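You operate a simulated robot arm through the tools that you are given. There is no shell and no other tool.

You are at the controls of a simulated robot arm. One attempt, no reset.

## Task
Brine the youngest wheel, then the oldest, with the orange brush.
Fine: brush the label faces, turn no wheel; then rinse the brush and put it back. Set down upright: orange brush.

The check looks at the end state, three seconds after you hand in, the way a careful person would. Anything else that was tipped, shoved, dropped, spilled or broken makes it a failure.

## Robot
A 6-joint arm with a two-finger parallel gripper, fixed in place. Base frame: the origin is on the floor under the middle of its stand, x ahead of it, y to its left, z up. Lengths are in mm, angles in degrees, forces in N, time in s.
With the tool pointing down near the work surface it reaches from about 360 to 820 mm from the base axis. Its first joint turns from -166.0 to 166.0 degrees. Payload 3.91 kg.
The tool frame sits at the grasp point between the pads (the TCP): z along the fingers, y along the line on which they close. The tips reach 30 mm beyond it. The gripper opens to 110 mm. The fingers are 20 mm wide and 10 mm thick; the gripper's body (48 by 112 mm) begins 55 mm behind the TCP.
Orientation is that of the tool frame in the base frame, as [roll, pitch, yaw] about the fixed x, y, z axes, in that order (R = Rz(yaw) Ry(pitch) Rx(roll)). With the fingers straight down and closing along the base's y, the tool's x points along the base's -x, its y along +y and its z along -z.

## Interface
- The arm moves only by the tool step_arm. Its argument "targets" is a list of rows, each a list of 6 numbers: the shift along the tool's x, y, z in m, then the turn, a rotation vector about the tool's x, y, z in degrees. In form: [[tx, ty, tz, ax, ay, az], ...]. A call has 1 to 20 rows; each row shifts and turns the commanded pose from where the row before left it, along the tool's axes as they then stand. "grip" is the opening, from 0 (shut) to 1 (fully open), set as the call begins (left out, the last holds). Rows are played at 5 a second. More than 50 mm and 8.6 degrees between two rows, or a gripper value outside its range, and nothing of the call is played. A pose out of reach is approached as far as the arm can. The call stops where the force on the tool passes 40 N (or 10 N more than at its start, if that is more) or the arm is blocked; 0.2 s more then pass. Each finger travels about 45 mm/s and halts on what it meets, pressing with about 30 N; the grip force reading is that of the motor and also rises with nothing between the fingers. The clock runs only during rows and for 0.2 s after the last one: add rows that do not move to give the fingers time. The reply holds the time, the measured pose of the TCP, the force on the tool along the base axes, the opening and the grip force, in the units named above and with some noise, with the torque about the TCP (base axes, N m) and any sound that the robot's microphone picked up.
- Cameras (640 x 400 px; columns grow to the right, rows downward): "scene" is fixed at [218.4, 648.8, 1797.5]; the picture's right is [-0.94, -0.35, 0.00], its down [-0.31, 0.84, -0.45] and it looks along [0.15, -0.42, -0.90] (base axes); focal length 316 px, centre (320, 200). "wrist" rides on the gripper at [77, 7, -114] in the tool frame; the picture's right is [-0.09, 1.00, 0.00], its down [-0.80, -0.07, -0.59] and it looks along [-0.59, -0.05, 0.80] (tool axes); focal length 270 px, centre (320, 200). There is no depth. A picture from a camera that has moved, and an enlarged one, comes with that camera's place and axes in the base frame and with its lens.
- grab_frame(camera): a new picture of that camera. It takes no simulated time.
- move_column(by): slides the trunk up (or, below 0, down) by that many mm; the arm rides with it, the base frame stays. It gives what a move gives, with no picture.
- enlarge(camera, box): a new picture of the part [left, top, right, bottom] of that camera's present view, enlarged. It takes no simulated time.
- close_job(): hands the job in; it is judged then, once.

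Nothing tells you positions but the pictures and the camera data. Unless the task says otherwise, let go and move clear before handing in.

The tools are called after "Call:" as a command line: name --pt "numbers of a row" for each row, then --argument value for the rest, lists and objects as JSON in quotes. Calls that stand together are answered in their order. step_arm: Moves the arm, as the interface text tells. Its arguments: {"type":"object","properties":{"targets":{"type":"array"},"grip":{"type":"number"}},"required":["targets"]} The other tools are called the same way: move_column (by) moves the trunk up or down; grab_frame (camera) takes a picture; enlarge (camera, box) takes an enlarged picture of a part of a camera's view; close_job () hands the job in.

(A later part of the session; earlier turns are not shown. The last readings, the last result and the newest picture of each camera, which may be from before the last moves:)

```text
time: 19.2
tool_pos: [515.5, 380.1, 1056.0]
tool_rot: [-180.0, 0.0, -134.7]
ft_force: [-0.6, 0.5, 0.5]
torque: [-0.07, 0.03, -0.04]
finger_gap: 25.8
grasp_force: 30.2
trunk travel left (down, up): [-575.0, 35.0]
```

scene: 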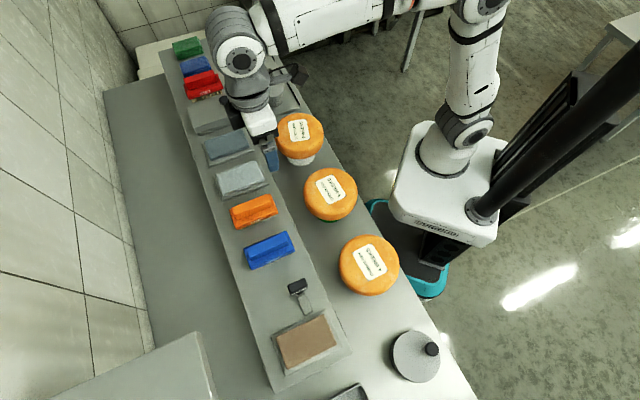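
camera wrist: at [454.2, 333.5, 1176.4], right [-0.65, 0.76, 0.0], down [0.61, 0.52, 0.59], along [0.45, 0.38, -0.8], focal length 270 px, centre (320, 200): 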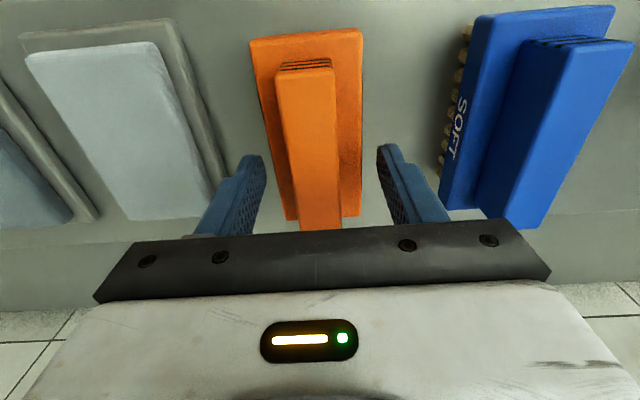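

The gap is now 25.8 mm: the fingers hold the handle. I'll lift gently and check the hold.

Call:
step_arm --pt "0 0 -0.01 0 0 0" --pt "0 0 -0.02 0 0 0" --pt "0 0 -0.03 0 0 0" --pt "0 0 -0.03 0 0 0" --pt "0 0 0 0 0 0"

Call:
grab_frame --camera "wrist"

Call:
enlarge --camera "scene" --box '[200, 120, 330, 260]'

```text
time: 20.4
tool_pos: [516.8, 379.1, 1144.6]
tool_rot: [-179.9, 0.0, -134.7]
ft_force: [0.8, 0.2, -2.8]
torque: [-0.01, 0.02, -0.01]
finger_gap: 25.9
grasp_force: 30.3
trunk travel left (down, up): [-575.0, 35.0]
```

```text
taken
camera wrist: at [458.8, 330.2, 1259.5], right [-0.65, 0.76, 0.0], down [0.61, 0.52, 0.59], along [0.45, 0.38, -0.8], focal length 270 px, centre (320, 200)
```

wrist: 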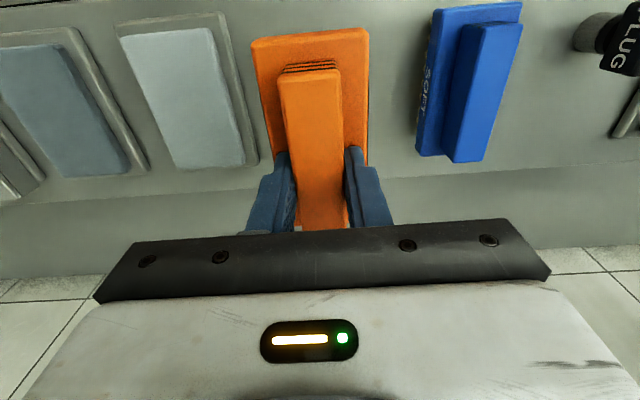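

```text
2.86 times, centred on (265, 190) of scene
camera zoom: at [218.4, 648.8, 1797.5], right [-0.94, -0.35, 0.0], down [-0.31, 0.84, -0.45], along [0.15, -0.42, -0.9], focal length 903 px, centre (477, 229)
```

zoom: 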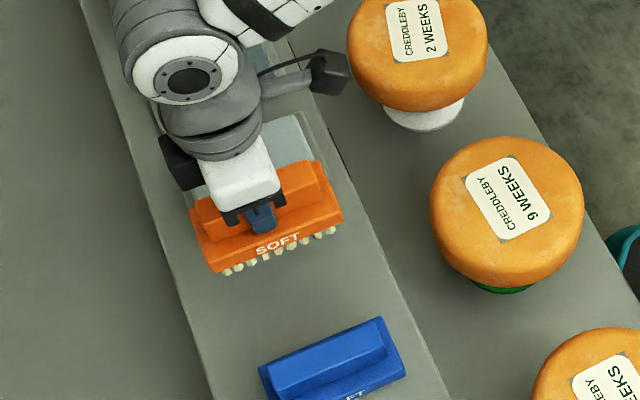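

Brush is held securely (about 3 N of weight). The BRINE pad centre computes to about (260, 629), straight along the bench, so I'll raise a little more to clear the plug and travel over it.

Call:
step_arm --pt "0 0 -0.04 0 0 0" --pt "0.0004 0.0448 0 0 0 0" --pt "0.0004 0.0448 0 0 0 0" --pt "0.0004 0.0448 0 0 0 0" --pt "0.0004 0.0448 0 0 0 0" --pt "0.0004 0.0448 0 0 0 0" --pt "0.0004 0.0448 0 0 0 0" --pt "0.0003 0.0448 0 0 0 0" --pt "0.0003 0.0448 0 0 0 0" --pt "0 0 0 0 0 0"

Call:
grab_frame --camera "wrist"

Call:
grab_frame --camera "scene"

```text
time: 22.6
tool_pos: [261.4, 632.7, 1184.2]
tool_rot: [180.0, 0.1, -134.8]
ft_force: [0.4, -0.2, -2.2]
torque: [0.01, 0.01, 0.01]
finger_gap: 25.4
grasp_force: 30.0
trunk travel left (down, up): [-575.0, 35.0]
```

```text
taken
camera wrist: at [202.6, 583.6, 1298.4], right [-0.65, 0.76, 0.0], down [0.61, 0.52, 0.59], along [0.45, 0.38, -0.8], focal length 270 px, centre (320, 200)
```

wrist: 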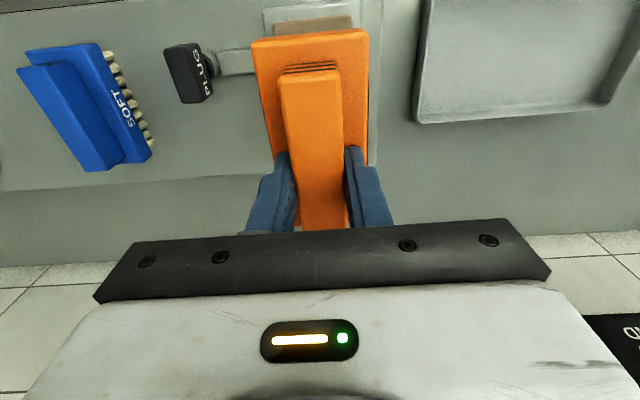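

```text
taken
```

scene: 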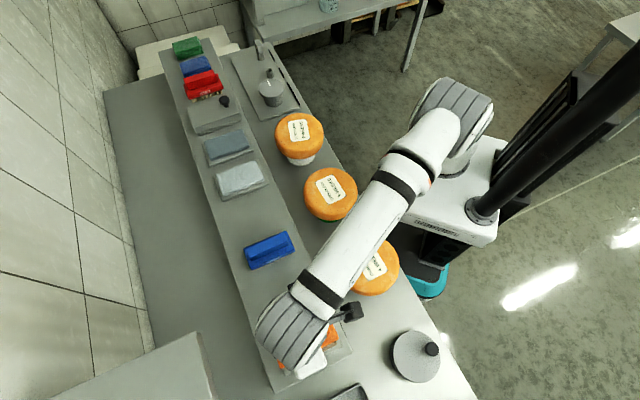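

Call:
enlarge --camera "wrist" --box '[160, 0, 440, 240]'

Call:
enlarge --camera "scene" --box '[240, 270, 380, 400]'

```text
1.67 times, centred on (300, 120) of wrist
camera zoom: at [202.6, 583.6, 1298.4], right [-0.65, 0.76, 0.0], down [0.61, 0.52, 0.59], along [0.45, 0.38, -0.8], focal length 450 px, centre (353, 333)
```

zoom: 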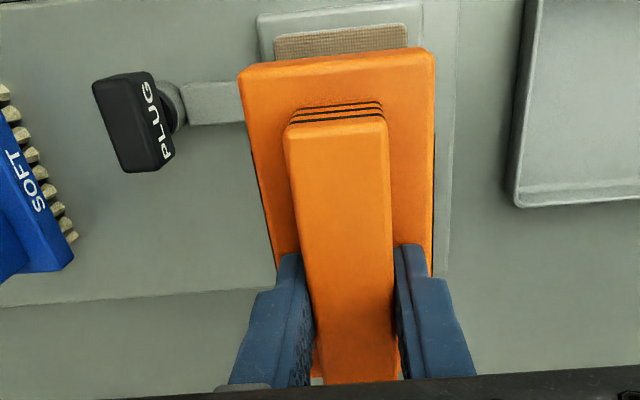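

```text
3.08 times, centred on (310, 335) of scene
camera zoom: at [218.4, 648.8, 1797.5], right [-0.94, -0.35, 0.0], down [-0.31, 0.84, -0.45], along [0.15, -0.42, -0.9], focal length 973 px, centre (351, -215)
```

zoom: 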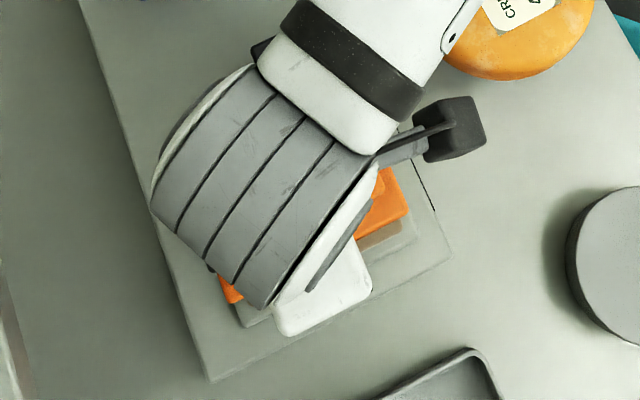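

The brush lines up over the BRINE pad within a few mm. I'll nudge 4 mm and descend, watching the force for contact.

Call:
step_arm --pt "0.004 -0.0015 0.03 0 0 0" --pt "0 0 0.03 0 0 0" --pt "0 0 0.03 0 0 0" --pt "0 0 0.008 0 0 0" --pt "0 0 0 0 0 0"

Call:
step_arm --pt "0 0 0.004 0 0 0" --pt "0 0 0 0 0 0"

```text
time: 23.8
tool_pos: [257.9, 627.6, 1085.4]
tool_rot: [180.0, -0.1, -134.6]
ft_force: [-0.9, 0.3, -2.7]
torque: [0.04, 0.0, -0.04]
finger_gap: 25.6
grasp_force: 30.1
trunk travel left (down, up): [-575.0, 35.0]
```

```text
time: 24.4
tool_pos: [258.8, 627.3, 1083.9]
tool_rot: [179.9, 0.3, -134.6]
ft_force: [2.7, 3.3, 9.8]
torque: [-0.39, 0.22, -0.04]
finger_gap: 25.6
grasp_force: 30.2
trunk travel left (down, up): [-575.0, 35.0]
```

Contact came at TCP z≈1084 with ~12 N, slightly on the near side. Let me look before continuing.

Call:
enlarge --camera "wrist" --box '[160, 0, 440, 240]'

Call:
enlarge --camera "scene" --box '[240, 290, 360, 390]'

```text
1.67 times, centred on (300, 120) of wrist
camera zoom: at [199.6, 577.8, 1197.3], right [-0.65, 0.76, 0.0], down [0.61, 0.52, 0.6], along [0.45, 0.39, -0.8], focal length 450 px, centre (353, 333)
```

zoom: 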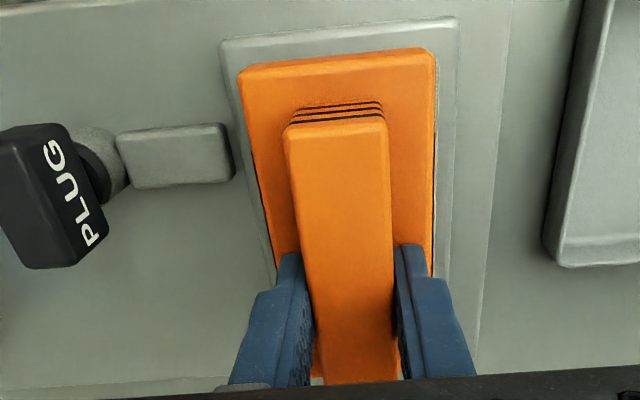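

```text
4.00 times, centred on (300, 340) of scene
camera zoom: at [218.4, 648.8, 1797.5], right [-0.94, -0.35, 0.0], down [-0.31, 0.84, -0.45], along [0.15, -0.42, -0.9], focal length 1265 px, centre (400, -360)
```

zoom: 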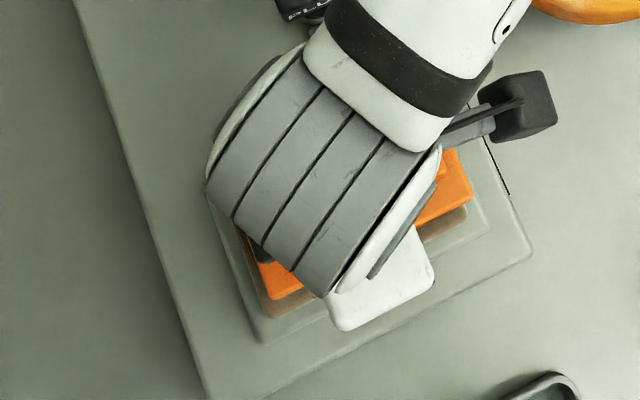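

The brush sits squarely on the brine pad. I'll ease the pressure a bit and make a few small strokes to load all the bristles.

Call:
step_arm --pt "0 0 -0.001 0 0 0" --pt "0.006 0 0 0 0 0" --pt "-0.006 0 0 0 0 0" --pt "-0.006 0 0 0 0 0" --pt "0.006 0 0 0 0 0" --pt "0 0.004 0 0 0 0" --pt "0 -0.004 0 0 0 0" --pt "0 0 0 0 0 0"

Call:
enlarge --camera "wrist" --box '[220, 0, 420, 240]'

```text
time: 26.2
tool_pos: [257.7, 627.8, 1084.6]
tool_rot: [179.9, 0.1, -134.7]
ft_force: [0.0, -0.2, -1.6]
torque: [0.05, 0.01, -0.04]
finger_gap: 25.7
grasp_force: 30.4
trunk travel left (down, up): [-575.0, 35.0]
```

```text
1.67 times, centred on (320, 120) of wrist
camera zoom: at [198.6, 578.0, 1197.4], right [-0.65, 0.76, 0.0], down [0.61, 0.52, 0.59], along [0.45, 0.38, -0.8], focal length 450 px, centre (320, 333)
```

zoom: 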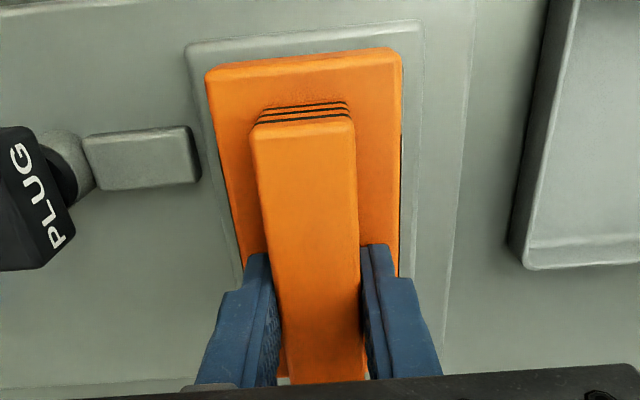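

Contact is very light now (about 1 N). I'll press slightly firmer and repeat the loading strokes.

Call:
step_arm --pt "0 0 0.0007 0 0 0" --pt "0.006 0 0 0 0 0" --pt "-0.006 0 0 0 0 0" --pt "-0.006 0 0 0 0 0" --pt "0.006 0 0 0 0 0"

Call:
step_arm --pt "0 0.004 0 0 0 0" --pt "0 -0.004 0 0 0 0" --pt "0 -0.004 0 0 0 0" --pt "0 0.004 0 0 0 0" --pt "0 0 0 0 0 0"

```text
time: 27.4
tool_pos: [257.5, 625.8, 1082.7]
tool_rot: [-179.9, 0.0, -134.7]
ft_force: [0.9, -0.7, 2.5]
torque: [-0.21, 0.19, 0.04]
finger_gap: 25.6
grasp_force: 30.7
trunk travel left (down, up): [-575.0, 35.0]
```

```text
time: 28.6
tool_pos: [258.1, 625.5, 1083.2]
tool_rot: [179.9, 0.1, -134.7]
ft_force: [-0.1, -0.1, -0.2]
torque: [0.05, -0.07, -0.03]
finger_gap: 25.9
grasp_force: 30.1
trunk travel left (down, up): [-575.0, 35.0]
```

The brush is loaded with a light, even press. I'll lift clear and travel back along the bench at safe height to just outside the 2-week wheel for a close measurement.

Call:
step_arm --pt "0 0 -0.02 0 0 0" --pt "0 0 -0.045 0 0 0" --pt "0 0 -0.045 0 0 0" --pt "0.0113 -0.0457 0 0 0 0" --pt "0.0113 -0.0457 0 0 0 0" --pt "0.0113 -0.0457 0 0 0 0" --pt "0.0113 -0.0457 0 0 0 0" --pt "0.0113 -0.0457 0 0 0 0" --pt "0.0113 -0.0457 0 0 0 0" --pt "0.0113 -0.0457 0 0 0 0" --pt "0.0113 -0.0457 0 0 0 0" --pt "0.0113 -0.0457 0 0 0 0" --pt "0.0113 -0.0457 0 0 0 0" --pt "0.0113 -0.0457 0 0 0 0" --pt "0.0113 -0.0457 0 0 0 0" --pt "0 0 0 0 0 0"

Call:
grab_frame --camera "wrist"

Call:
grab_frame --camera "scene"

```text
time: 32.0
tool_pos: [552.6, 147.2, 1194.7]
tool_rot: [-180.0, -0.1, -134.6]
ft_force: [-0.4, -0.9, -2.4]
torque: [-0.03, -0.01, 0.02]
finger_gap: 25.6
grasp_force: 30.5
trunk travel left (down, up): [-575.0, 35.0]
```

```text
taken
camera wrist: at [493.2, 97.2, 1309.0], right [-0.65, 0.76, 0.0], down [0.61, 0.52, 0.59], along [0.45, 0.38, -0.8], focal length 270 px, centre (320, 200)
```

wrist: 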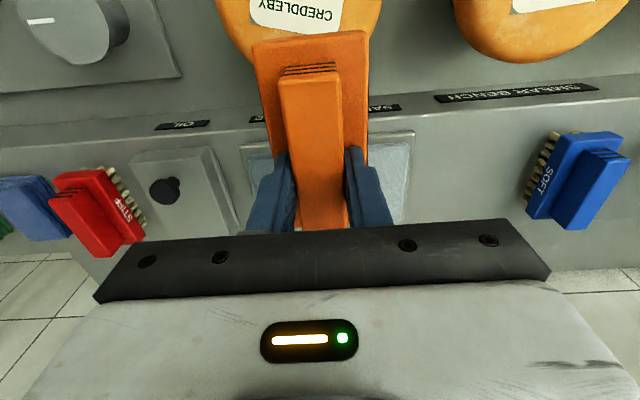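

```text
taken
```

scene: 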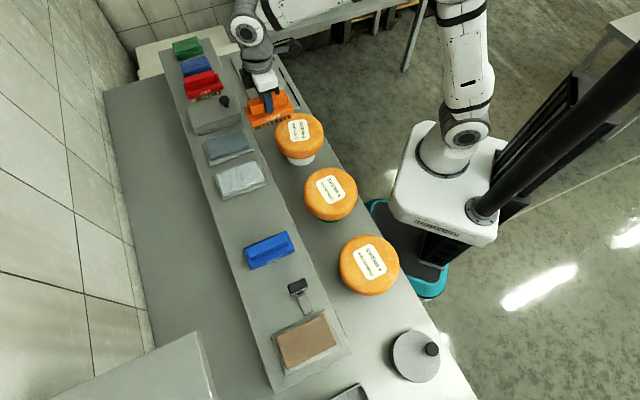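

Call:
step_arm --pt "-0.03 0 -0.035 0 0 0" --pt "-0.03 0 -0.035 0 0 0" --pt "-0.03 0 -0.035 0 0 0" --pt "0 0 0 0 0 0"

Call:
grab_frame --camera "wrist"

Call:
enlarge --camera "wrist" --box '[180, 0, 420, 120]'

Call:
enlarge --camera "scene" --box '[265, 100, 335, 170]'

Call:
enlarge --camera "scene" --box '[200, 60, 320, 140]'

```text
time: 33.0
tool_pos: [615.7, 209.0, 1296.9]
tool_rot: [180.0, 0.0, -134.7]
ft_force: [0.6, 0.2, -1.9]
torque: [0.02, -0.02, 0.0]
finger_gap: 25.5
grasp_force: 30.0
trunk travel left (down, up): [-575.0, 35.0]
```

```text
taken
camera wrist: at [557.0, 159.2, 1411.4], right [-0.65, 0.76, 0.0], down [0.61, 0.52, 0.59], along [0.45, 0.38, -0.8], focal length 270 px, centre (320, 200)
```

wrist: 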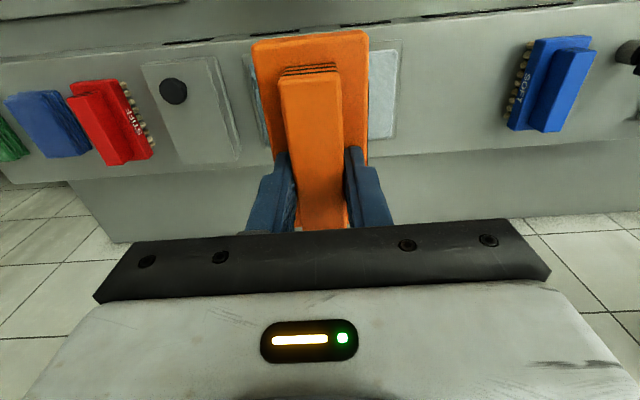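

```text
2.67 times, centred on (300, 60) of wrist
camera zoom: at [557.0, 159.2, 1411.4], right [-0.65, 0.76, 0.0], down [0.61, 0.52, 0.59], along [0.45, 0.38, -0.8], focal length 721 px, centre (373, 573)
```

zoom: 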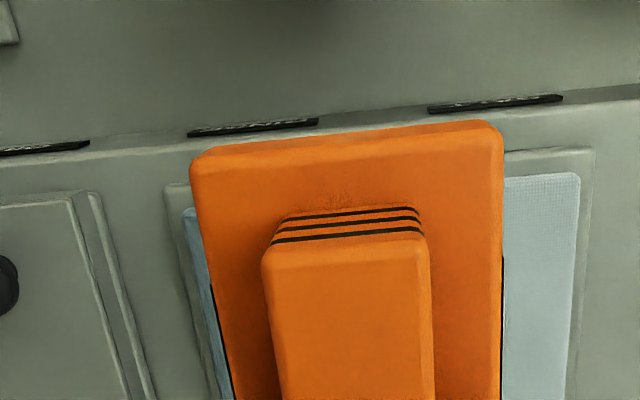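

```text
5.71 times, centred on (300, 135) of scene
camera zoom: at [218.4, 648.8, 1797.5], right [-0.94, -0.35, 0.0], down [-0.31, 0.84, -0.45], along [0.15, -0.42, -0.9], focal length 1806 px, centre (434, 571)
```

zoom: 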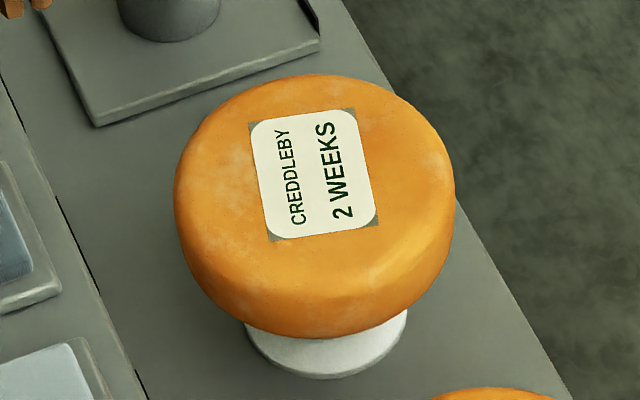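

```text
5.00 times, centred on (260, 100) of scene
camera zoom: at [218.4, 648.8, 1797.5], right [-0.94, -0.35, 0.0], down [-0.31, 0.84, -0.45], along [0.15, -0.42, -0.9], focal length 1581 px, centre (620, 700)
```

zoom: 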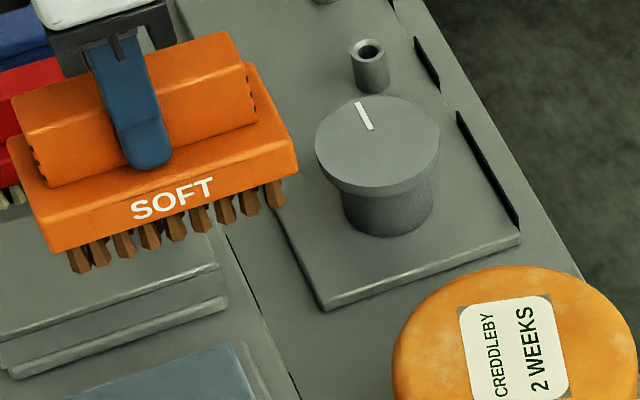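

The bristles have turned brown — the brush has taken up brine. The camera looks outward, so I'll move beside the wheel (on its right) to get both target wheels in view next to the brush.

Call:
step_arm --pt "0.0352 -0.0249 0 0 0 0" --pt "0.0352 -0.0249 0 0 0 0" --pt "0.0352 -0.0249 0 0 0 0" --pt "0.0352 -0.0249 0 0 0 0" --pt "0.0352 -0.0249 0 0 0 0" --pt "0.0352 -0.0249 0 0 0 0" --pt "0 0 0 0 0 0"

Call:
grab_frame --camera "wrist"

Call:
enlarge --camera "wrist" --box '[340, 0, 640, 200]'

```text
time: 34.6
tool_pos: [570.8, -47.7, 1297.9]
tool_rot: [-179.9, 0.0, -134.6]
ft_force: [0.4, -0.3, -2.7]
torque: [0.01, -0.01, -0.01]
finger_gap: 25.6
grasp_force: 29.9
trunk travel left (down, up): [-575.0, 35.0]
```

```text
taken
camera wrist: at [512.7, -96.8, 1412.5], right [-0.65, 0.76, 0.0], down [0.61, 0.52, 0.59], along [0.45, 0.38, -0.8], focal length 270 px, centre (320, 200)
```

wrist: 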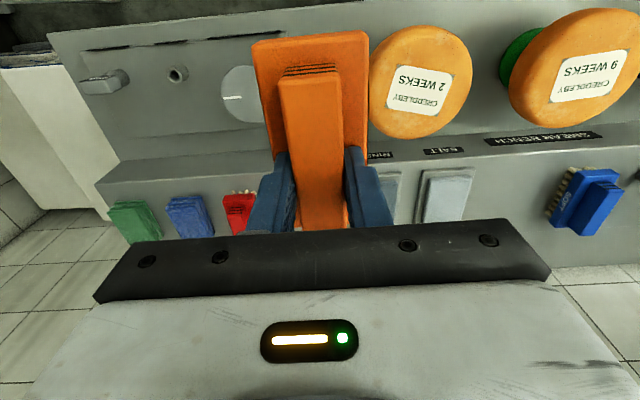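

```text
2.00 times, centred on (490, 100) of wrist
camera zoom: at [512.7, -96.8, 1412.5], right [-0.65, 0.76, 0.0], down [0.61, 0.52, 0.59], along [0.45, 0.38, -0.8], focal length 541 px, centre (-20, 400)
```

zoom: 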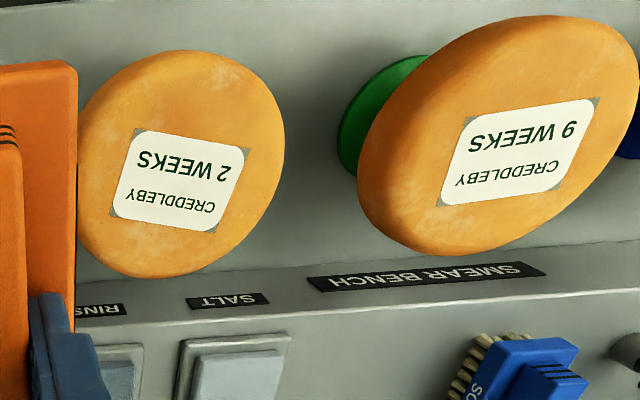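

Both views agree: the 2-week label centre is at about (500, 78, 1010) and the 9-week at about (338, 240, 1010). I'll move over the 2-week wheel and descend to just above it.

Call:
step_arm --pt "-0.0109 0.0347 0 0 0 0" --pt "-0.0109 0.0347 0 0 0 0" --pt "-0.0109 0.0347 0 0 0 0" --pt "-0.0109 0.0347 0 0 0 0" --pt "0 0 0.048 0 0 0" --pt "0 0 0.048 0 0 0" --pt "0 0 0.048 0 0 0" --pt "0 0 0.046 0 0 0" --pt "0 0 0 0 0 0"

Call:
grab_frame --camera "wrist"

Call:
enlarge --camera "scene" --box '[240, 80, 360, 180]'

```text
time: 36.6
tool_pos: [503.7, 84.6, 1108.2]
tool_rot: [-179.9, 0.1, -134.8]
ft_force: [-0.9, 0.6, -2.9]
torque: [-0.02, -0.03, 0.0]
finger_gap: 25.7
grasp_force: 30.1
trunk travel left (down, up): [-575.0, 35.0]
```

```text
taken
camera wrist: at [445.2, 35.7, 1221.4], right [-0.65, 0.76, 0.0], down [0.61, 0.52, 0.59], along [0.45, 0.38, -0.8], focal length 270 px, centre (320, 200)
```

wrist: 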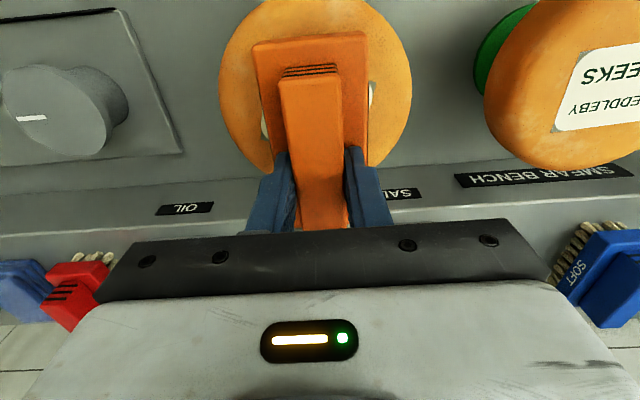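

```text
4.00 times, centred on (300, 130) of scene
camera zoom: at [218.4, 648.8, 1797.5], right [-0.94, -0.35, 0.0], down [-0.31, 0.84, -0.45], along [0.15, -0.42, -0.9], focal length 1265 px, centre (400, 480)
```

zoom: 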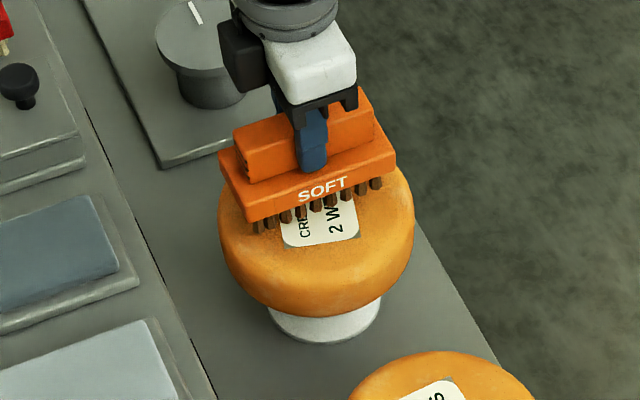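

The brush hovers over the 2-week wheel, nearly centred. I'll shift a few mm and come down in small steps to find first contact.

Call:
step_arm --pt "0.004 -0.002 0.008 0 0 0" --pt "0 0 0.008 0 0 0" --pt "0 0 0 0 0 0"

Call:
step_arm --pt "0 0 0.004 0 0 0" --pt "0 0 0 0 0 0"

Call:
enlarge --camera "scene" --box '[260, 95, 350, 165]'

```text
time: 37.4
tool_pos: [503.3, 78.8, 1092.0]
tool_rot: [-179.9, 0.0, -134.6]
ft_force: [0.7, -1.3, -1.6]
torque: [0.03, 0.01, -0.01]
finger_gap: 25.7
grasp_force: 29.8
trunk travel left (down, up): [-575.0, 35.0]
```

```text
time: 38.0
tool_pos: [503.6, 77.8, 1088.7]
tool_rot: [-179.9, 0.0, -134.7]
ft_force: [0.6, 0.2, -2.2]
torque: [-0.01, 0.04, -0.01]
finger_gap: 25.7
grasp_force: 30.1
trunk travel left (down, up): [-575.0, 35.0]
```

```text
5.71 times, centred on (305, 130) of scene
camera zoom: at [218.4, 648.8, 1797.5], right [-0.94, -0.35, 0.0], down [-0.31, 0.84, -0.45], along [0.15, -0.42, -0.9], focal length 1806 px, centre (406, 600)
```

zoom: 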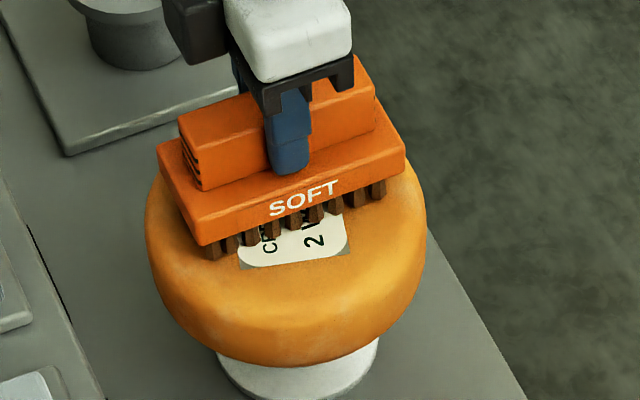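

Call:
step_arm --pt "0 0 0.003 0 0 0" --pt "0 0 0 0 0 0"

Call:
step_arm --pt "0 0 0.002 0 0 0" --pt "0 0 0 0 0 0"

Call:
step_arm --pt "0 0 0.002 0 0 0" --pt "0 0 0 0 0 0"

```text
time: 38.6
tool_pos: [503.5, 77.1, 1086.4]
tool_rot: [179.9, 0.0, -134.7]
ft_force: [1.0, -0.2, -0.9]
torque: [0.04, -0.02, -0.03]
finger_gap: 26.1
grasp_force: 30.2
trunk travel left (down, up): [-575.0, 35.0]
```

```text
time: 39.2
tool_pos: [504.2, 78.7, 1085.1]
tool_rot: [-179.9, 0.2, -134.7]
ft_force: [1.9, -2.2, 19.0]
torque: [-0.49, 0.59, 0.01]
finger_gap: 26.0
grasp_force: 30.4
trunk travel left (down, up): [-575.0, 35.0]
```

```text
time: 39.8
tool_pos: [502.9, 77.9, 1084.2]
tool_rot: [-179.9, 0.2, -134.8]
ft_force: [4.4, -0.3, 28.4]
torque: [0.05, -0.07, 0.05]
finger_gap: 25.3
grasp_force: 30.3
trunk travel left (down, up): [-575.0, 35.0]
```

Contact is at TCP z≈1086 and I pressed a bit firmer than wanted (≈30 N, straight down), so I'm easing off at once to a light touch.

Call:
step_arm --pt "0 0 -0.0025 0 0 0" --pt "0 0 0 0 0 0"

Call:
enlarge --camera "scene" --box '[260, 95, 350, 165]'

Call:
grab_frame --camera "wrist"

```text
time: 40.4
tool_pos: [503.1, 78.5, 1082.5]
tool_rot: [179.9, -0.1, -134.7]
ft_force: [4.0, -0.8, 8.4]
torque: [0.32, -0.62, -0.15]
finger_gap: 25.8
grasp_force: 30.4
trunk travel left (down, up): [-575.0, 35.0]
```

```text
5.71 times, centred on (305, 130) of scene
camera zoom: at [218.4, 648.8, 1797.5], right [-0.94, -0.35, 0.0], down [-0.31, 0.84, -0.45], along [0.15, -0.42, -0.9], focal length 1806 px, centre (406, 600)
```

zoom: 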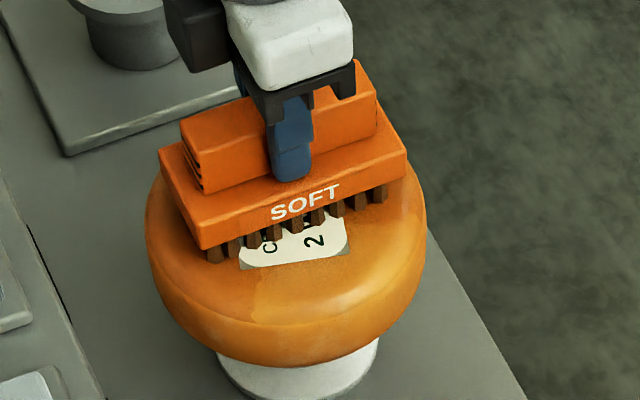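

```text
taken
camera wrist: at [443.9, 28.7, 1197.7], right [-0.65, 0.76, 0.0], down [0.62, 0.52, 0.59], along [0.45, 0.38, -0.8], focal length 270 px, centre (320, 200)
```

wrist: 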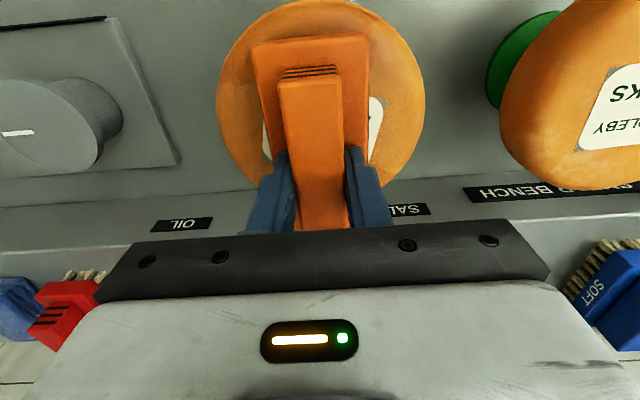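

Bristles are lightly on the label face and a wet sheen is appearing. I'll ease to a lighter press and level the brush a touch.

Call:
step_arm --pt "0 0 -0.0004 0 -0.3 0" --pt "0 0 0 0 0 0"

```text
time: 41.0
tool_pos: [503.2, 79.2, 1084.0]
tool_rot: [179.9, 0.2, -134.7]
ft_force: [0.5, 0.5, -1.9]
torque: [0.0, -0.01, -0.01]
finger_gap: 25.9
grasp_force: 29.8
trunk travel left (down, up): [-575.0, 35.0]
```

Call:
step_arm --pt "0 0 0.0005 0 0 0" --pt "0 0 0 0 0 0"

```text
time: 41.6
tool_pos: [502.5, 77.5, 1085.0]
tool_rot: [-180.0, 0.3, -134.7]
ft_force: [0.8, -0.1, -1.6]
torque: [0.0, 0.02, 0.0]
finger_gap: 25.7
grasp_force: 30.2
trunk travel left (down, up): [-575.0, 35.0]
```

Call:
step_arm --pt "0 0 0.0005 0 0 0" --pt "0 0 0 0 0 0"

```text
time: 42.2
tool_pos: [502.7, 77.3, 1083.7]
tool_rot: [-180.0, 0.3, -134.7]
ft_force: [0.8, 0.2, -1.4]
torque: [0.02, -0.02, -0.01]
finger_gap: 25.9
grasp_force: 30.3
trunk travel left (down, up): [-575.0, 35.0]
```

Call:
step_arm --pt "0 0 0.0005 0 0 0" --pt "0 0 0 0 0 0"

```text
time: 42.8
tool_pos: [502.9, 77.2, 1083.5]
tool_rot: [-180.0, 0.2, -134.7]
ft_force: [1.7, -1.0, 2.9]
torque: [-0.16, 0.19, 0.09]
finger_gap: 25.9
grasp_force: 29.8
trunk travel left (down, up): [-575.0, 35.0]
```

Now about 5 N of contact. I'll level slightly and make slow strokes along the brush's long axis, through the wheel centre so nothing turns.

Call:
step_arm --pt "0 0 0 0 0.15 0" --pt "0.006 0 0 0 0 0" --pt "0.006 0 0 0 0 0" --pt "-0.006 0 0 0 0 0" --pt "-0.006 0 0 0 0 0" --pt "-0.006 0 0 0 0 0" --pt "-0.006 0 0 0 0 0" --pt "0.006 0 0 0 0 0" --pt "0.006 0 0 0 0 0"

Call:
enlarge --camera "scene" --box '[260, 95, 350, 165]'

Call:
grab_frame --camera "wrist"

```text
time: 44.8
tool_pos: [502.3, 79.4, 1083.5]
tool_rot: [-180.0, 0.2, -134.6]
ft_force: [2.9, 2.8, 13.2]
torque: [0.22, -0.23, -0.02]
finger_gap: 25.7
grasp_force: 30.0
trunk travel left (down, up): [-575.0, 35.0]
```

```text
5.71 times, centred on (305, 130) of scene
camera zoom: at [218.4, 648.8, 1797.5], right [-0.94, -0.35, 0.0], down [-0.31, 0.84, -0.45], along [0.15, -0.42, -0.9], focal length 1806 px, centre (406, 600)
```

zoom: 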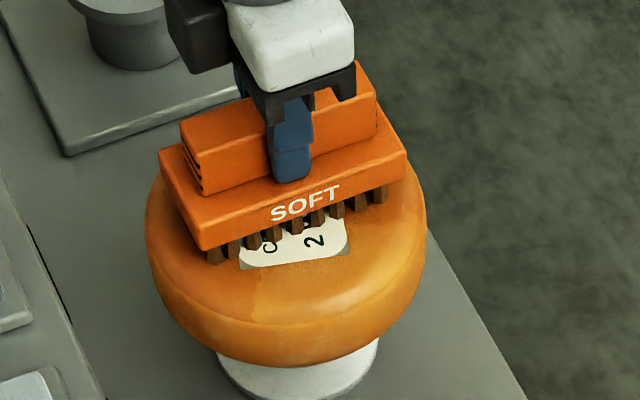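

```text
taken
camera wrist: at [443.0, 29.2, 1197.2], right [-0.65, 0.76, 0.0], down [0.61, 0.52, 0.6], along [0.46, 0.39, -0.8], focal length 270 px, centre (320, 200)
```

wrist: 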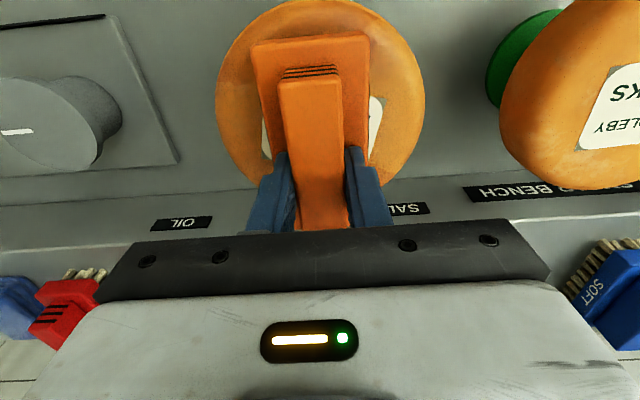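

Force crept up to ~15 N; I'll ease off 0.7 mm and then cover the sides of the face with gentle passes.

Call:
step_arm --pt "0 0 -0.0007 0 0 0" --pt "0 0.005 0 0 0 0" --pt "0 0.005 0 0 0 0" --pt "0 0.005 0 0 0 0" --pt "0 0.005 0 0 0 0"

Call:
enlarge --camera "scene" --box '[260, 95, 350, 165]'

```text
time: 46.0
tool_pos: [489.7, 90.8, 1083.4]
tool_rot: [179.9, 0.2, -134.8]
ft_force: [2.7, -2.3, 6.8]
torque: [0.06, -0.24, -0.05]
finger_gap: 25.6
grasp_force: 30.0
trunk travel left (down, up): [-575.0, 35.0]
```

```text
5.71 times, centred on (305, 130) of scene
camera zoom: at [218.4, 648.8, 1797.5], right [-0.94, -0.35, 0.0], down [-0.31, 0.84, -0.45], along [0.15, -0.42, -0.9], focal length 1806 px, centre (406, 600)
```

zoom: 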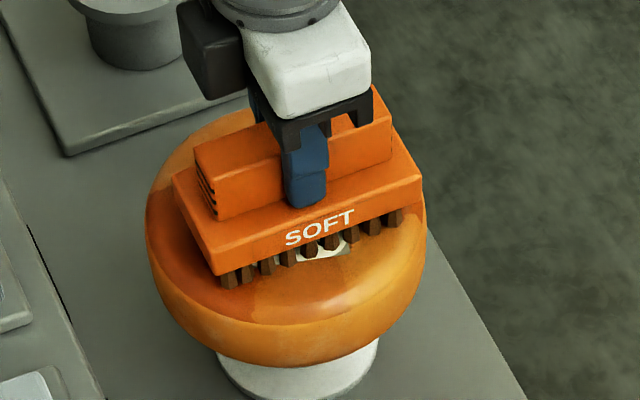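

The wet sheen is spreading and the wheel hasn't moved. I'll continue over this side, then sweep back across to the other side.

Call:
step_arm --pt "0 0 -0.0003 0 0 0" --pt "0 0.006 0 0 0 0" --pt "0 0.006 0 0 0 0" --pt "0 -0.006 0 0 0 0" --pt "0 -0.006 0 0 0 0" --pt "0 -0.006 0 0 0 0" --pt "0 -0.006 0 0 0 0" --pt "0 -0.006 0 0 0 0" --pt "0 -0.002 0 0 0 0"

Call:
enlarge --camera "scene" --box '[260, 95, 350, 165]'

```text
time: 48.0
tool_pos: [503.7, 77.7, 1083.3]
tool_rot: [180.0, 0.1, -134.7]
ft_force: [0.3, 0.6, -0.6]
torque: [0.06, -0.02, 0.02]
finger_gap: 25.8
grasp_force: 30.1
trunk travel left (down, up): [-575.0, 35.0]
```

```text
5.71 times, centred on (305, 130) of scene
camera zoom: at [218.4, 648.8, 1797.5], right [-0.94, -0.35, 0.0], down [-0.31, 0.84, -0.45], along [0.15, -0.42, -0.9], focal length 1806 px, centre (406, 600)
```

zoom: 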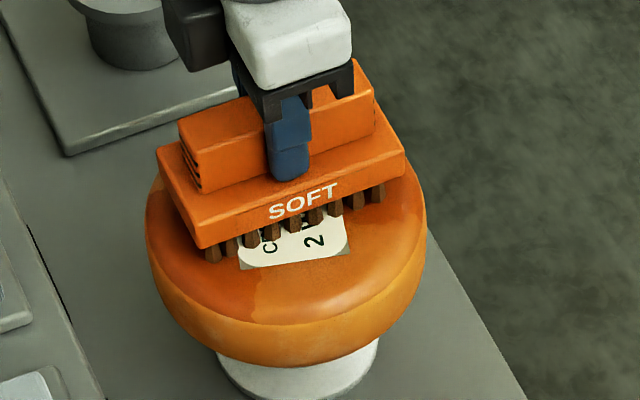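

Call:
step_arm --pt "0 -0.006 0.0002 0 0 0" --pt "0 -0.006 0 0 0 0" --pt "0 -0.006 0 0 0 0" --pt "0 -0.006 0 0 0 0"

Call:
enlarge --camera "scene" --box '[260, 95, 350, 165]'

Call:
grab_frame --camera "wrist"

```text
time: 49.0
tool_pos: [520.5, 61.3, 1083.5]
tool_rot: [180.0, 0.2, -134.8]
ft_force: [-0.5, 0.9, -0.6]
torque: [0.01, -0.03, -0.03]
finger_gap: 26.0
grasp_force: 30.0
trunk travel left (down, up): [-575.0, 35.0]
```

```text
5.71 times, centred on (305, 130) of scene
camera zoom: at [218.4, 648.8, 1797.5], right [-0.94, -0.35, 0.0], down [-0.31, 0.84, -0.45], along [0.15, -0.42, -0.9], focal length 1806 px, centre (406, 600)
```

zoom: 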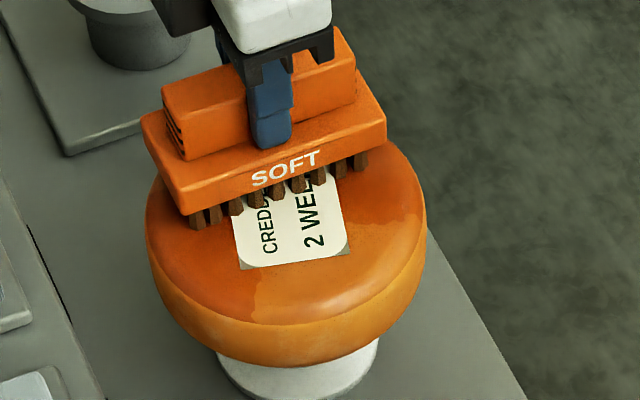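

```text
taken
camera wrist: at [461.3, 11.2, 1197.3], right [-0.65, 0.76, 0.0], down [0.61, 0.52, 0.6], along [0.46, 0.39, -0.8], focal length 270 px, centre (320, 200)
```

wrist: 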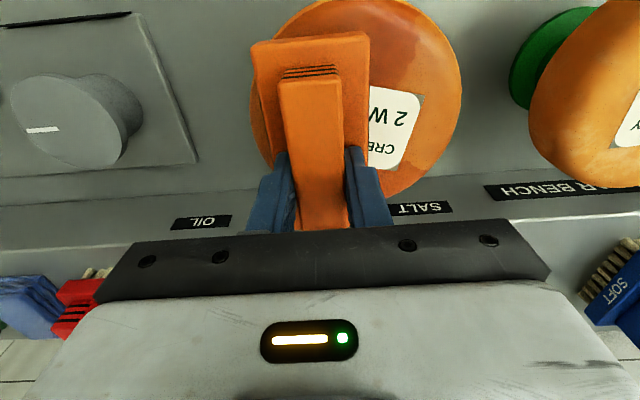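

Dark-wet area now covers much of the face. I'll finish the far side of this pass, then lift slightly to inspect coverage.

Call:
step_arm --pt "0 -0.006 0.0002 0 0 0" --pt "0 -0.005 0 0 0 0" --pt "0.006 0 0 0 0 0" --pt "-0.006 0 0 0 0 0" --pt "-0.006 0 0 0 0 0" --pt "0.006 0 0 0 0 0"

Call:
step_arm --pt "0 0 -0.02 0 0 0" --pt "0 -0.02 -0.04 0 0 0" --pt "0 -0.05 -0.0 0 0 0" --pt "0 -0.05 0 0 0 0" --pt "0 0 0 0 0 0"

Call:
enlarge --camera "scene" --box '[260, 95, 350, 165]'

Call:
grab_frame --camera "wrist"

```text
time: 50.4
tool_pos: [528.5, 53.5, 1083.7]
tool_rot: [-179.9, 0.2, -134.8]
ft_force: [1.1, 1.3, 6.9]
torque: [0.03, 0.03, -0.02]
finger_gap: 25.8
grasp_force: 30.3
trunk travel left (down, up): [-575.0, 35.0]
```

```text
time: 51.6
tool_pos: [612.3, -34.6, 1145.2]
tool_rot: [180.0, 0.2, -134.7]
ft_force: [-0.6, -0.3, -2.2]
torque: [0.01, 0.04, 0.01]
finger_gap: 26.1
grasp_force: 29.7
trunk travel left (down, up): [-575.0, 35.0]
```

```text
5.71 times, centred on (305, 130) of scene
camera zoom: at [218.4, 648.8, 1797.5], right [-0.94, -0.35, 0.0], down [-0.31, 0.84, -0.45], along [0.15, -0.42, -0.9], focal length 1806 px, centre (406, 600)
```

zoom: 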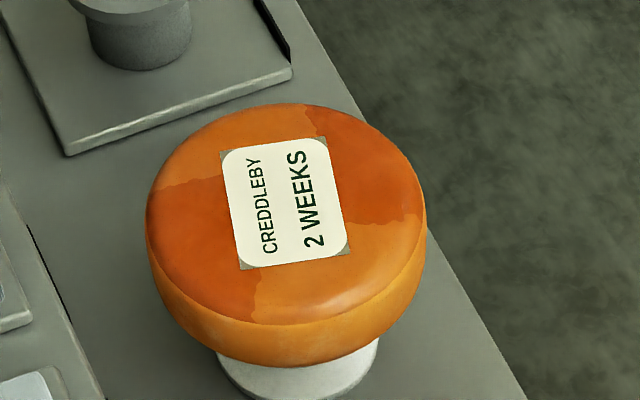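

```text
taken
camera wrist: at [553.4, -83.8, 1259.0], right [-0.65, 0.76, 0.0], down [0.61, 0.52, 0.6], along [0.46, 0.39, -0.8], focal length 270 px, centre (320, 200)
```

wrist: 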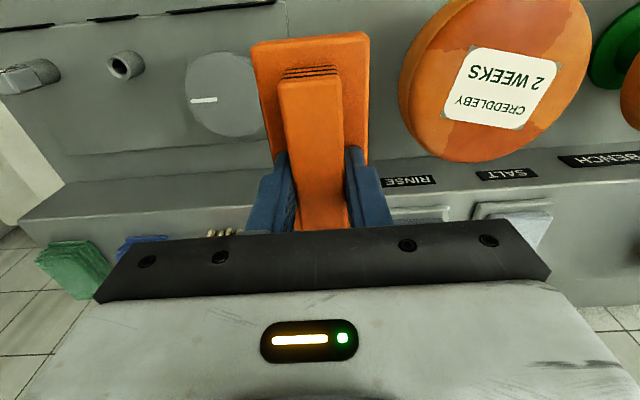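

The face shows four wetness zones: the two zones along the brush's axis are dark (well brined) and the two across it are only lightly wet. I'll check how much brine the bristles still carry before touching those up.

Call:
enlarge --camera "scene" --box '[220, 60, 330, 150]'

Call:
enlarge --camera "wrist" --box '[380, 0, 640, 170]'

```text
4.44 times, centred on (275, 105) of scene
camera zoom: at [218.4, 648.8, 1797.5], right [-0.94, -0.35, 0.0], down [-0.31, 0.84, -0.45], along [0.15, -0.42, -0.9], focal length 1405 px, centre (520, 622)
```

zoom: 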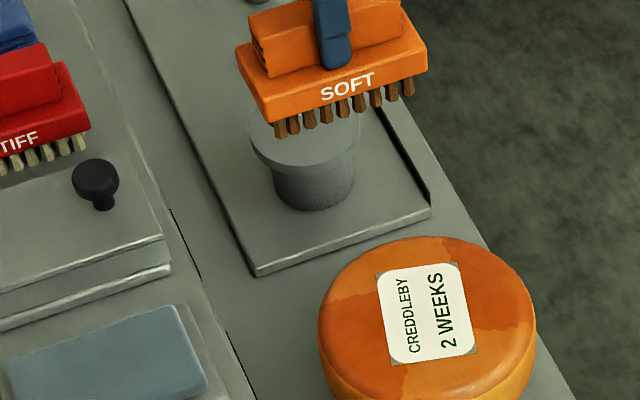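

```text
2.35 times, centred on (510, 85) of wrist
camera zoom: at [553.4, -83.8, 1259.0], right [-0.65, 0.76, 0.0], down [0.61, 0.52, 0.6], along [0.46, 0.39, -0.8], focal length 636 px, centre (-127, 471)
```

zoom: 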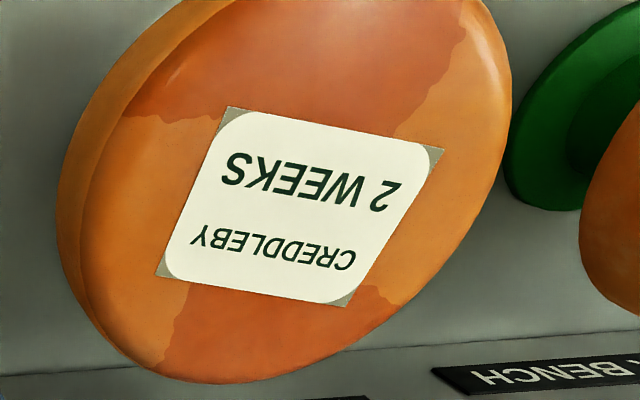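

The bristles have lightened, so some brine is used up. I'll re-dip at the BRINE pad before finishing the two lighter zones of this wheel.

Call:
step_arm --pt "0 0 -0.045 0 0 0" --pt "-0.0138 0.0448 0 0 0 0" --pt "-0.0138 0.0448 0 0 0 0" --pt "-0.0138 0.0448 0 0 0 0" --pt "-0.0138 0.0448 0 0 0 0" --pt "-0.0138 0.0448 0 0 0 0" --pt "-0.0138 0.0448 0 0 0 0" --pt "-0.0138 0.0448 0 0 0 0" --pt "-0.0138 0.0448 0 0 0 0" --pt "-0.0138 0.0448 0 0 0 0" --pt "-0.0138 0.0448 0 0 0 0" --pt "-0.0138 0.0448 0 0 0 0" --pt "-0.0138 0.0448 0 0 0 0" --pt "-0.0138 0.0448 0 0 0 0" --pt "-0.0138 0.0448 0 0 0 0" --pt "-0.0138 0.0448 0 0 0 0" --pt "-0.0138 0.0448 0 0 0 0" --pt "0 0 0 0 0 0"

Call:
enlarge --camera "wrist" --box '[160, 0, 440, 240]'

```text
time: 55.4
tool_pos: [257.6, 629.8, 1187.5]
tool_rot: [-179.9, 0.1, -134.8]
ft_force: [-0.2, 0.3, -2.5]
torque: [0.0, -0.01, -0.01]
finger_gap: 25.8
grasp_force: 30.7
trunk travel left (down, up): [-575.0, 35.0]
```

```text
1.67 times, centred on (300, 120) of wrist
camera zoom: at [198.2, 580.1, 1301.9], right [-0.65, 0.76, 0.0], down [0.61, 0.52, 0.6], along [0.46, 0.39, -0.8], focal length 450 px, centre (353, 333)
```

zoom: 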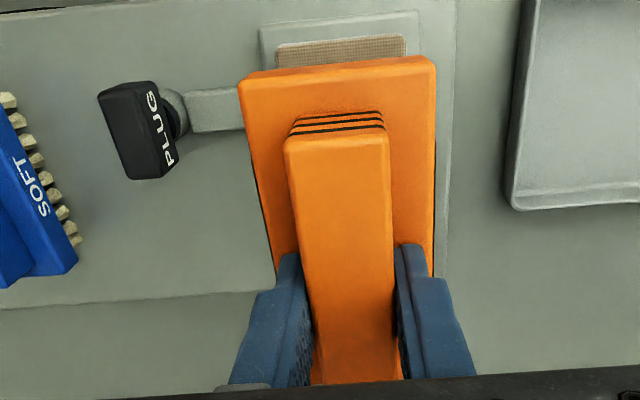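

Call:
step_arm --pt "-0.001 -0.001 0.04 0 0 0" --pt "0 0 0.04 0 0 0" --pt "0 0 0.018 0 0 0" --pt "0 0 0 0 0 0"

Call:
step_arm --pt "0 0 0.003 0 0 0" --pt "0 0 0 0 0 0"

```text
time: 56.4
tool_pos: [260.2, 628.5, 1088.8]
tool_rot: [-179.9, 0.1, -134.7]
ft_force: [0.4, -0.4, -1.4]
torque: [0.02, 0.01, -0.02]
finger_gap: 25.7
grasp_force: 29.9
trunk travel left (down, up): [-575.0, 35.0]
```

```text
time: 57.0
tool_pos: [261.1, 629.5, 1087.2]
tool_rot: [-179.9, 0.1, -134.8]
ft_force: [0.2, -0.9, -2.8]
torque: [-0.02, -0.02, 0.0]
finger_gap: 25.6
grasp_force: 30.3
trunk travel left (down, up): [-575.0, 35.0]
```

Call:
step_arm --pt "0 0 0.0015 0 0 0" --pt "0 0 0 0 0 0"

```text
time: 57.6
tool_pos: [259.9, 628.5, 1085.0]
tool_rot: [180.0, 0.1, -134.7]
ft_force: [0.5, -0.4, -1.9]
torque: [-0.01, 0.01, -0.01]
finger_gap: 25.7
grasp_force: 30.2
trunk travel left (down, up): [-575.0, 35.0]
```

Call:
step_arm --pt "0 0 0.001 0 0 0" --pt "0 0 0 0 0 0"

```text
time: 58.2
tool_pos: [261.7, 628.4, 1085.3]
tool_rot: [-180.0, 0.1, -134.7]
ft_force: [-0.1, -0.8, -1.7]
torque: [-0.02, -0.01, -0.03]
finger_gap: 25.7
grasp_force: 30.5
trunk travel left (down, up): [-575.0, 35.0]
```

Call:
step_arm --pt "0 0 0.001 0 0 0" --pt "0 0 0 0 0 0"

```text
time: 58.8
tool_pos: [260.4, 629.1, 1083.4]
tool_rot: [179.9, 0.2, -134.8]
ft_force: [0.1, 0.8, -2.9]
torque: [0.01, -0.02, 0.0]
finger_gap: 25.8
grasp_force: 30.0
trunk travel left (down, up): [-575.0, 35.0]
```

Call:
step_arm --pt "0 0 0.001 0 0 0" --pt "0 0 0 0 0 0"

```text
time: 59.4
tool_pos: [261.9, 631.0, 1083.9]
tool_rot: [180.0, 0.1, -134.8]
ft_force: [0.0, -0.7, -1.6]
torque: [0.02, -0.05, -0.01]
finger_gap: 25.6
grasp_force: 29.8
trunk travel left (down, up): [-575.0, 35.0]
```

Call:
step_arm --pt "0 0 0.001 0 0 0" --pt "0 0 0 0 0 0"

```text
time: 60.0
tool_pos: [260.4, 629.7, 1082.6]
tool_rot: [-180.0, 0.1, -134.7]
ft_force: [-0.2, 0.0, -1.3]
torque: [0.03, 0.02, -0.03]
finger_gap: 25.7
grasp_force: 30.3
trunk travel left (down, up): [-575.0, 35.0]
```

Call:
step_arm --pt "0 0 0.0008 0 0 0" --pt "0 0 0 0 0 0"

```text
time: 60.6
tool_pos: [261.3, 630.0, 1080.2]
tool_rot: [180.0, 0.2, -134.7]
ft_force: [-0.3, -0.2, -2.1]
torque: [0.0, 0.04, 0.01]
finger_gap: 25.9
grasp_force: 29.7
trunk travel left (down, up): [-575.0, 35.0]
```

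Call:
step_arm --pt "0 0 0.0008 0 0 0" --pt "0 0 0 0 0 0"

```text
time: 61.2
tool_pos: [261.5, 629.8, 1081.2]
tool_rot: [180.0, 0.2, -134.7]
ft_force: [0.1, 0.6, -1.1]
torque: [-0.01, 0.03, -0.01]
finger_gap: 26.0
grasp_force: 30.4
trunk travel left (down, up): [-575.0, 35.0]
```

Call:
step_arm --pt "0 0 0.0008 0 0 0" --pt "0 0 0 0 0 0"

Call:
enlarge --camera "wrist" --box '[220, 0, 420, 240]'

```text
time: 61.8
tool_pos: [262.3, 629.5, 1081.0]
tool_rot: [180.0, 0.2, -134.8]
ft_force: [1.2, -0.8, 1.3]
torque: [-0.02, -0.13, -0.04]
finger_gap: 25.7
grasp_force: 29.7
trunk travel left (down, up): [-575.0, 35.0]
```

```text
1.67 times, centred on (320, 120) of wrist
camera zoom: at [202.0, 580.3, 1194.7], right [-0.65, 0.76, 0.0], down [0.61, 0.52, 0.6], along [0.46, 0.39, -0.8], focal length 450 px, centre (320, 333)
```

zoom: 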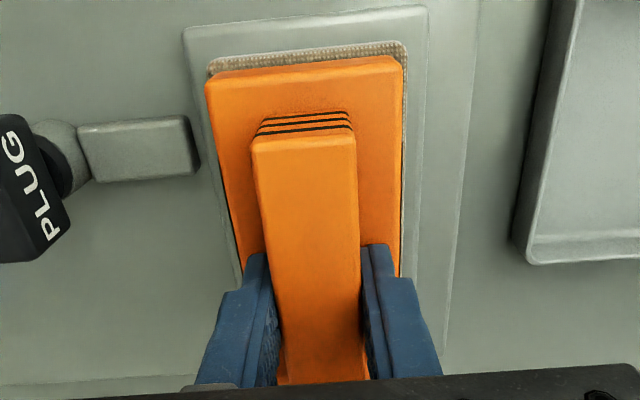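

Contact on the brine pad at ~4 N. A few gentle loading strokes now.

Call:
step_arm --pt "0.003 0 0.0003 0 0 0" --pt "0.005 0 0 0 0 0" --pt "-0.005 0 0 0 0 0" --pt "-0.005 0 0 0 0 0" --pt "0.005 0 0 0 0 0" --pt "0 0.004 0 0 0 0" --pt "0 -0.004 0 0 0 0" --pt "0 -0.004 0 0 0 0" --pt "0 0.004 0 0 0 0" --pt "0.005 0 0 0 0 0" --pt "-0.005 0 0 0 0 0" --pt "0 0 0 0 0 0"

```text
time: 64.4
tool_pos: [258.6, 626.6, 1081.0]
tool_rot: [179.9, 0.2, -134.7]
ft_force: [-5.1, -3.9, 9.1]
torque: [0.18, -0.12, 0.05]
finger_gap: 25.6
grasp_force: 29.8
trunk travel left (down, up): [-575.0, 35.0]
```

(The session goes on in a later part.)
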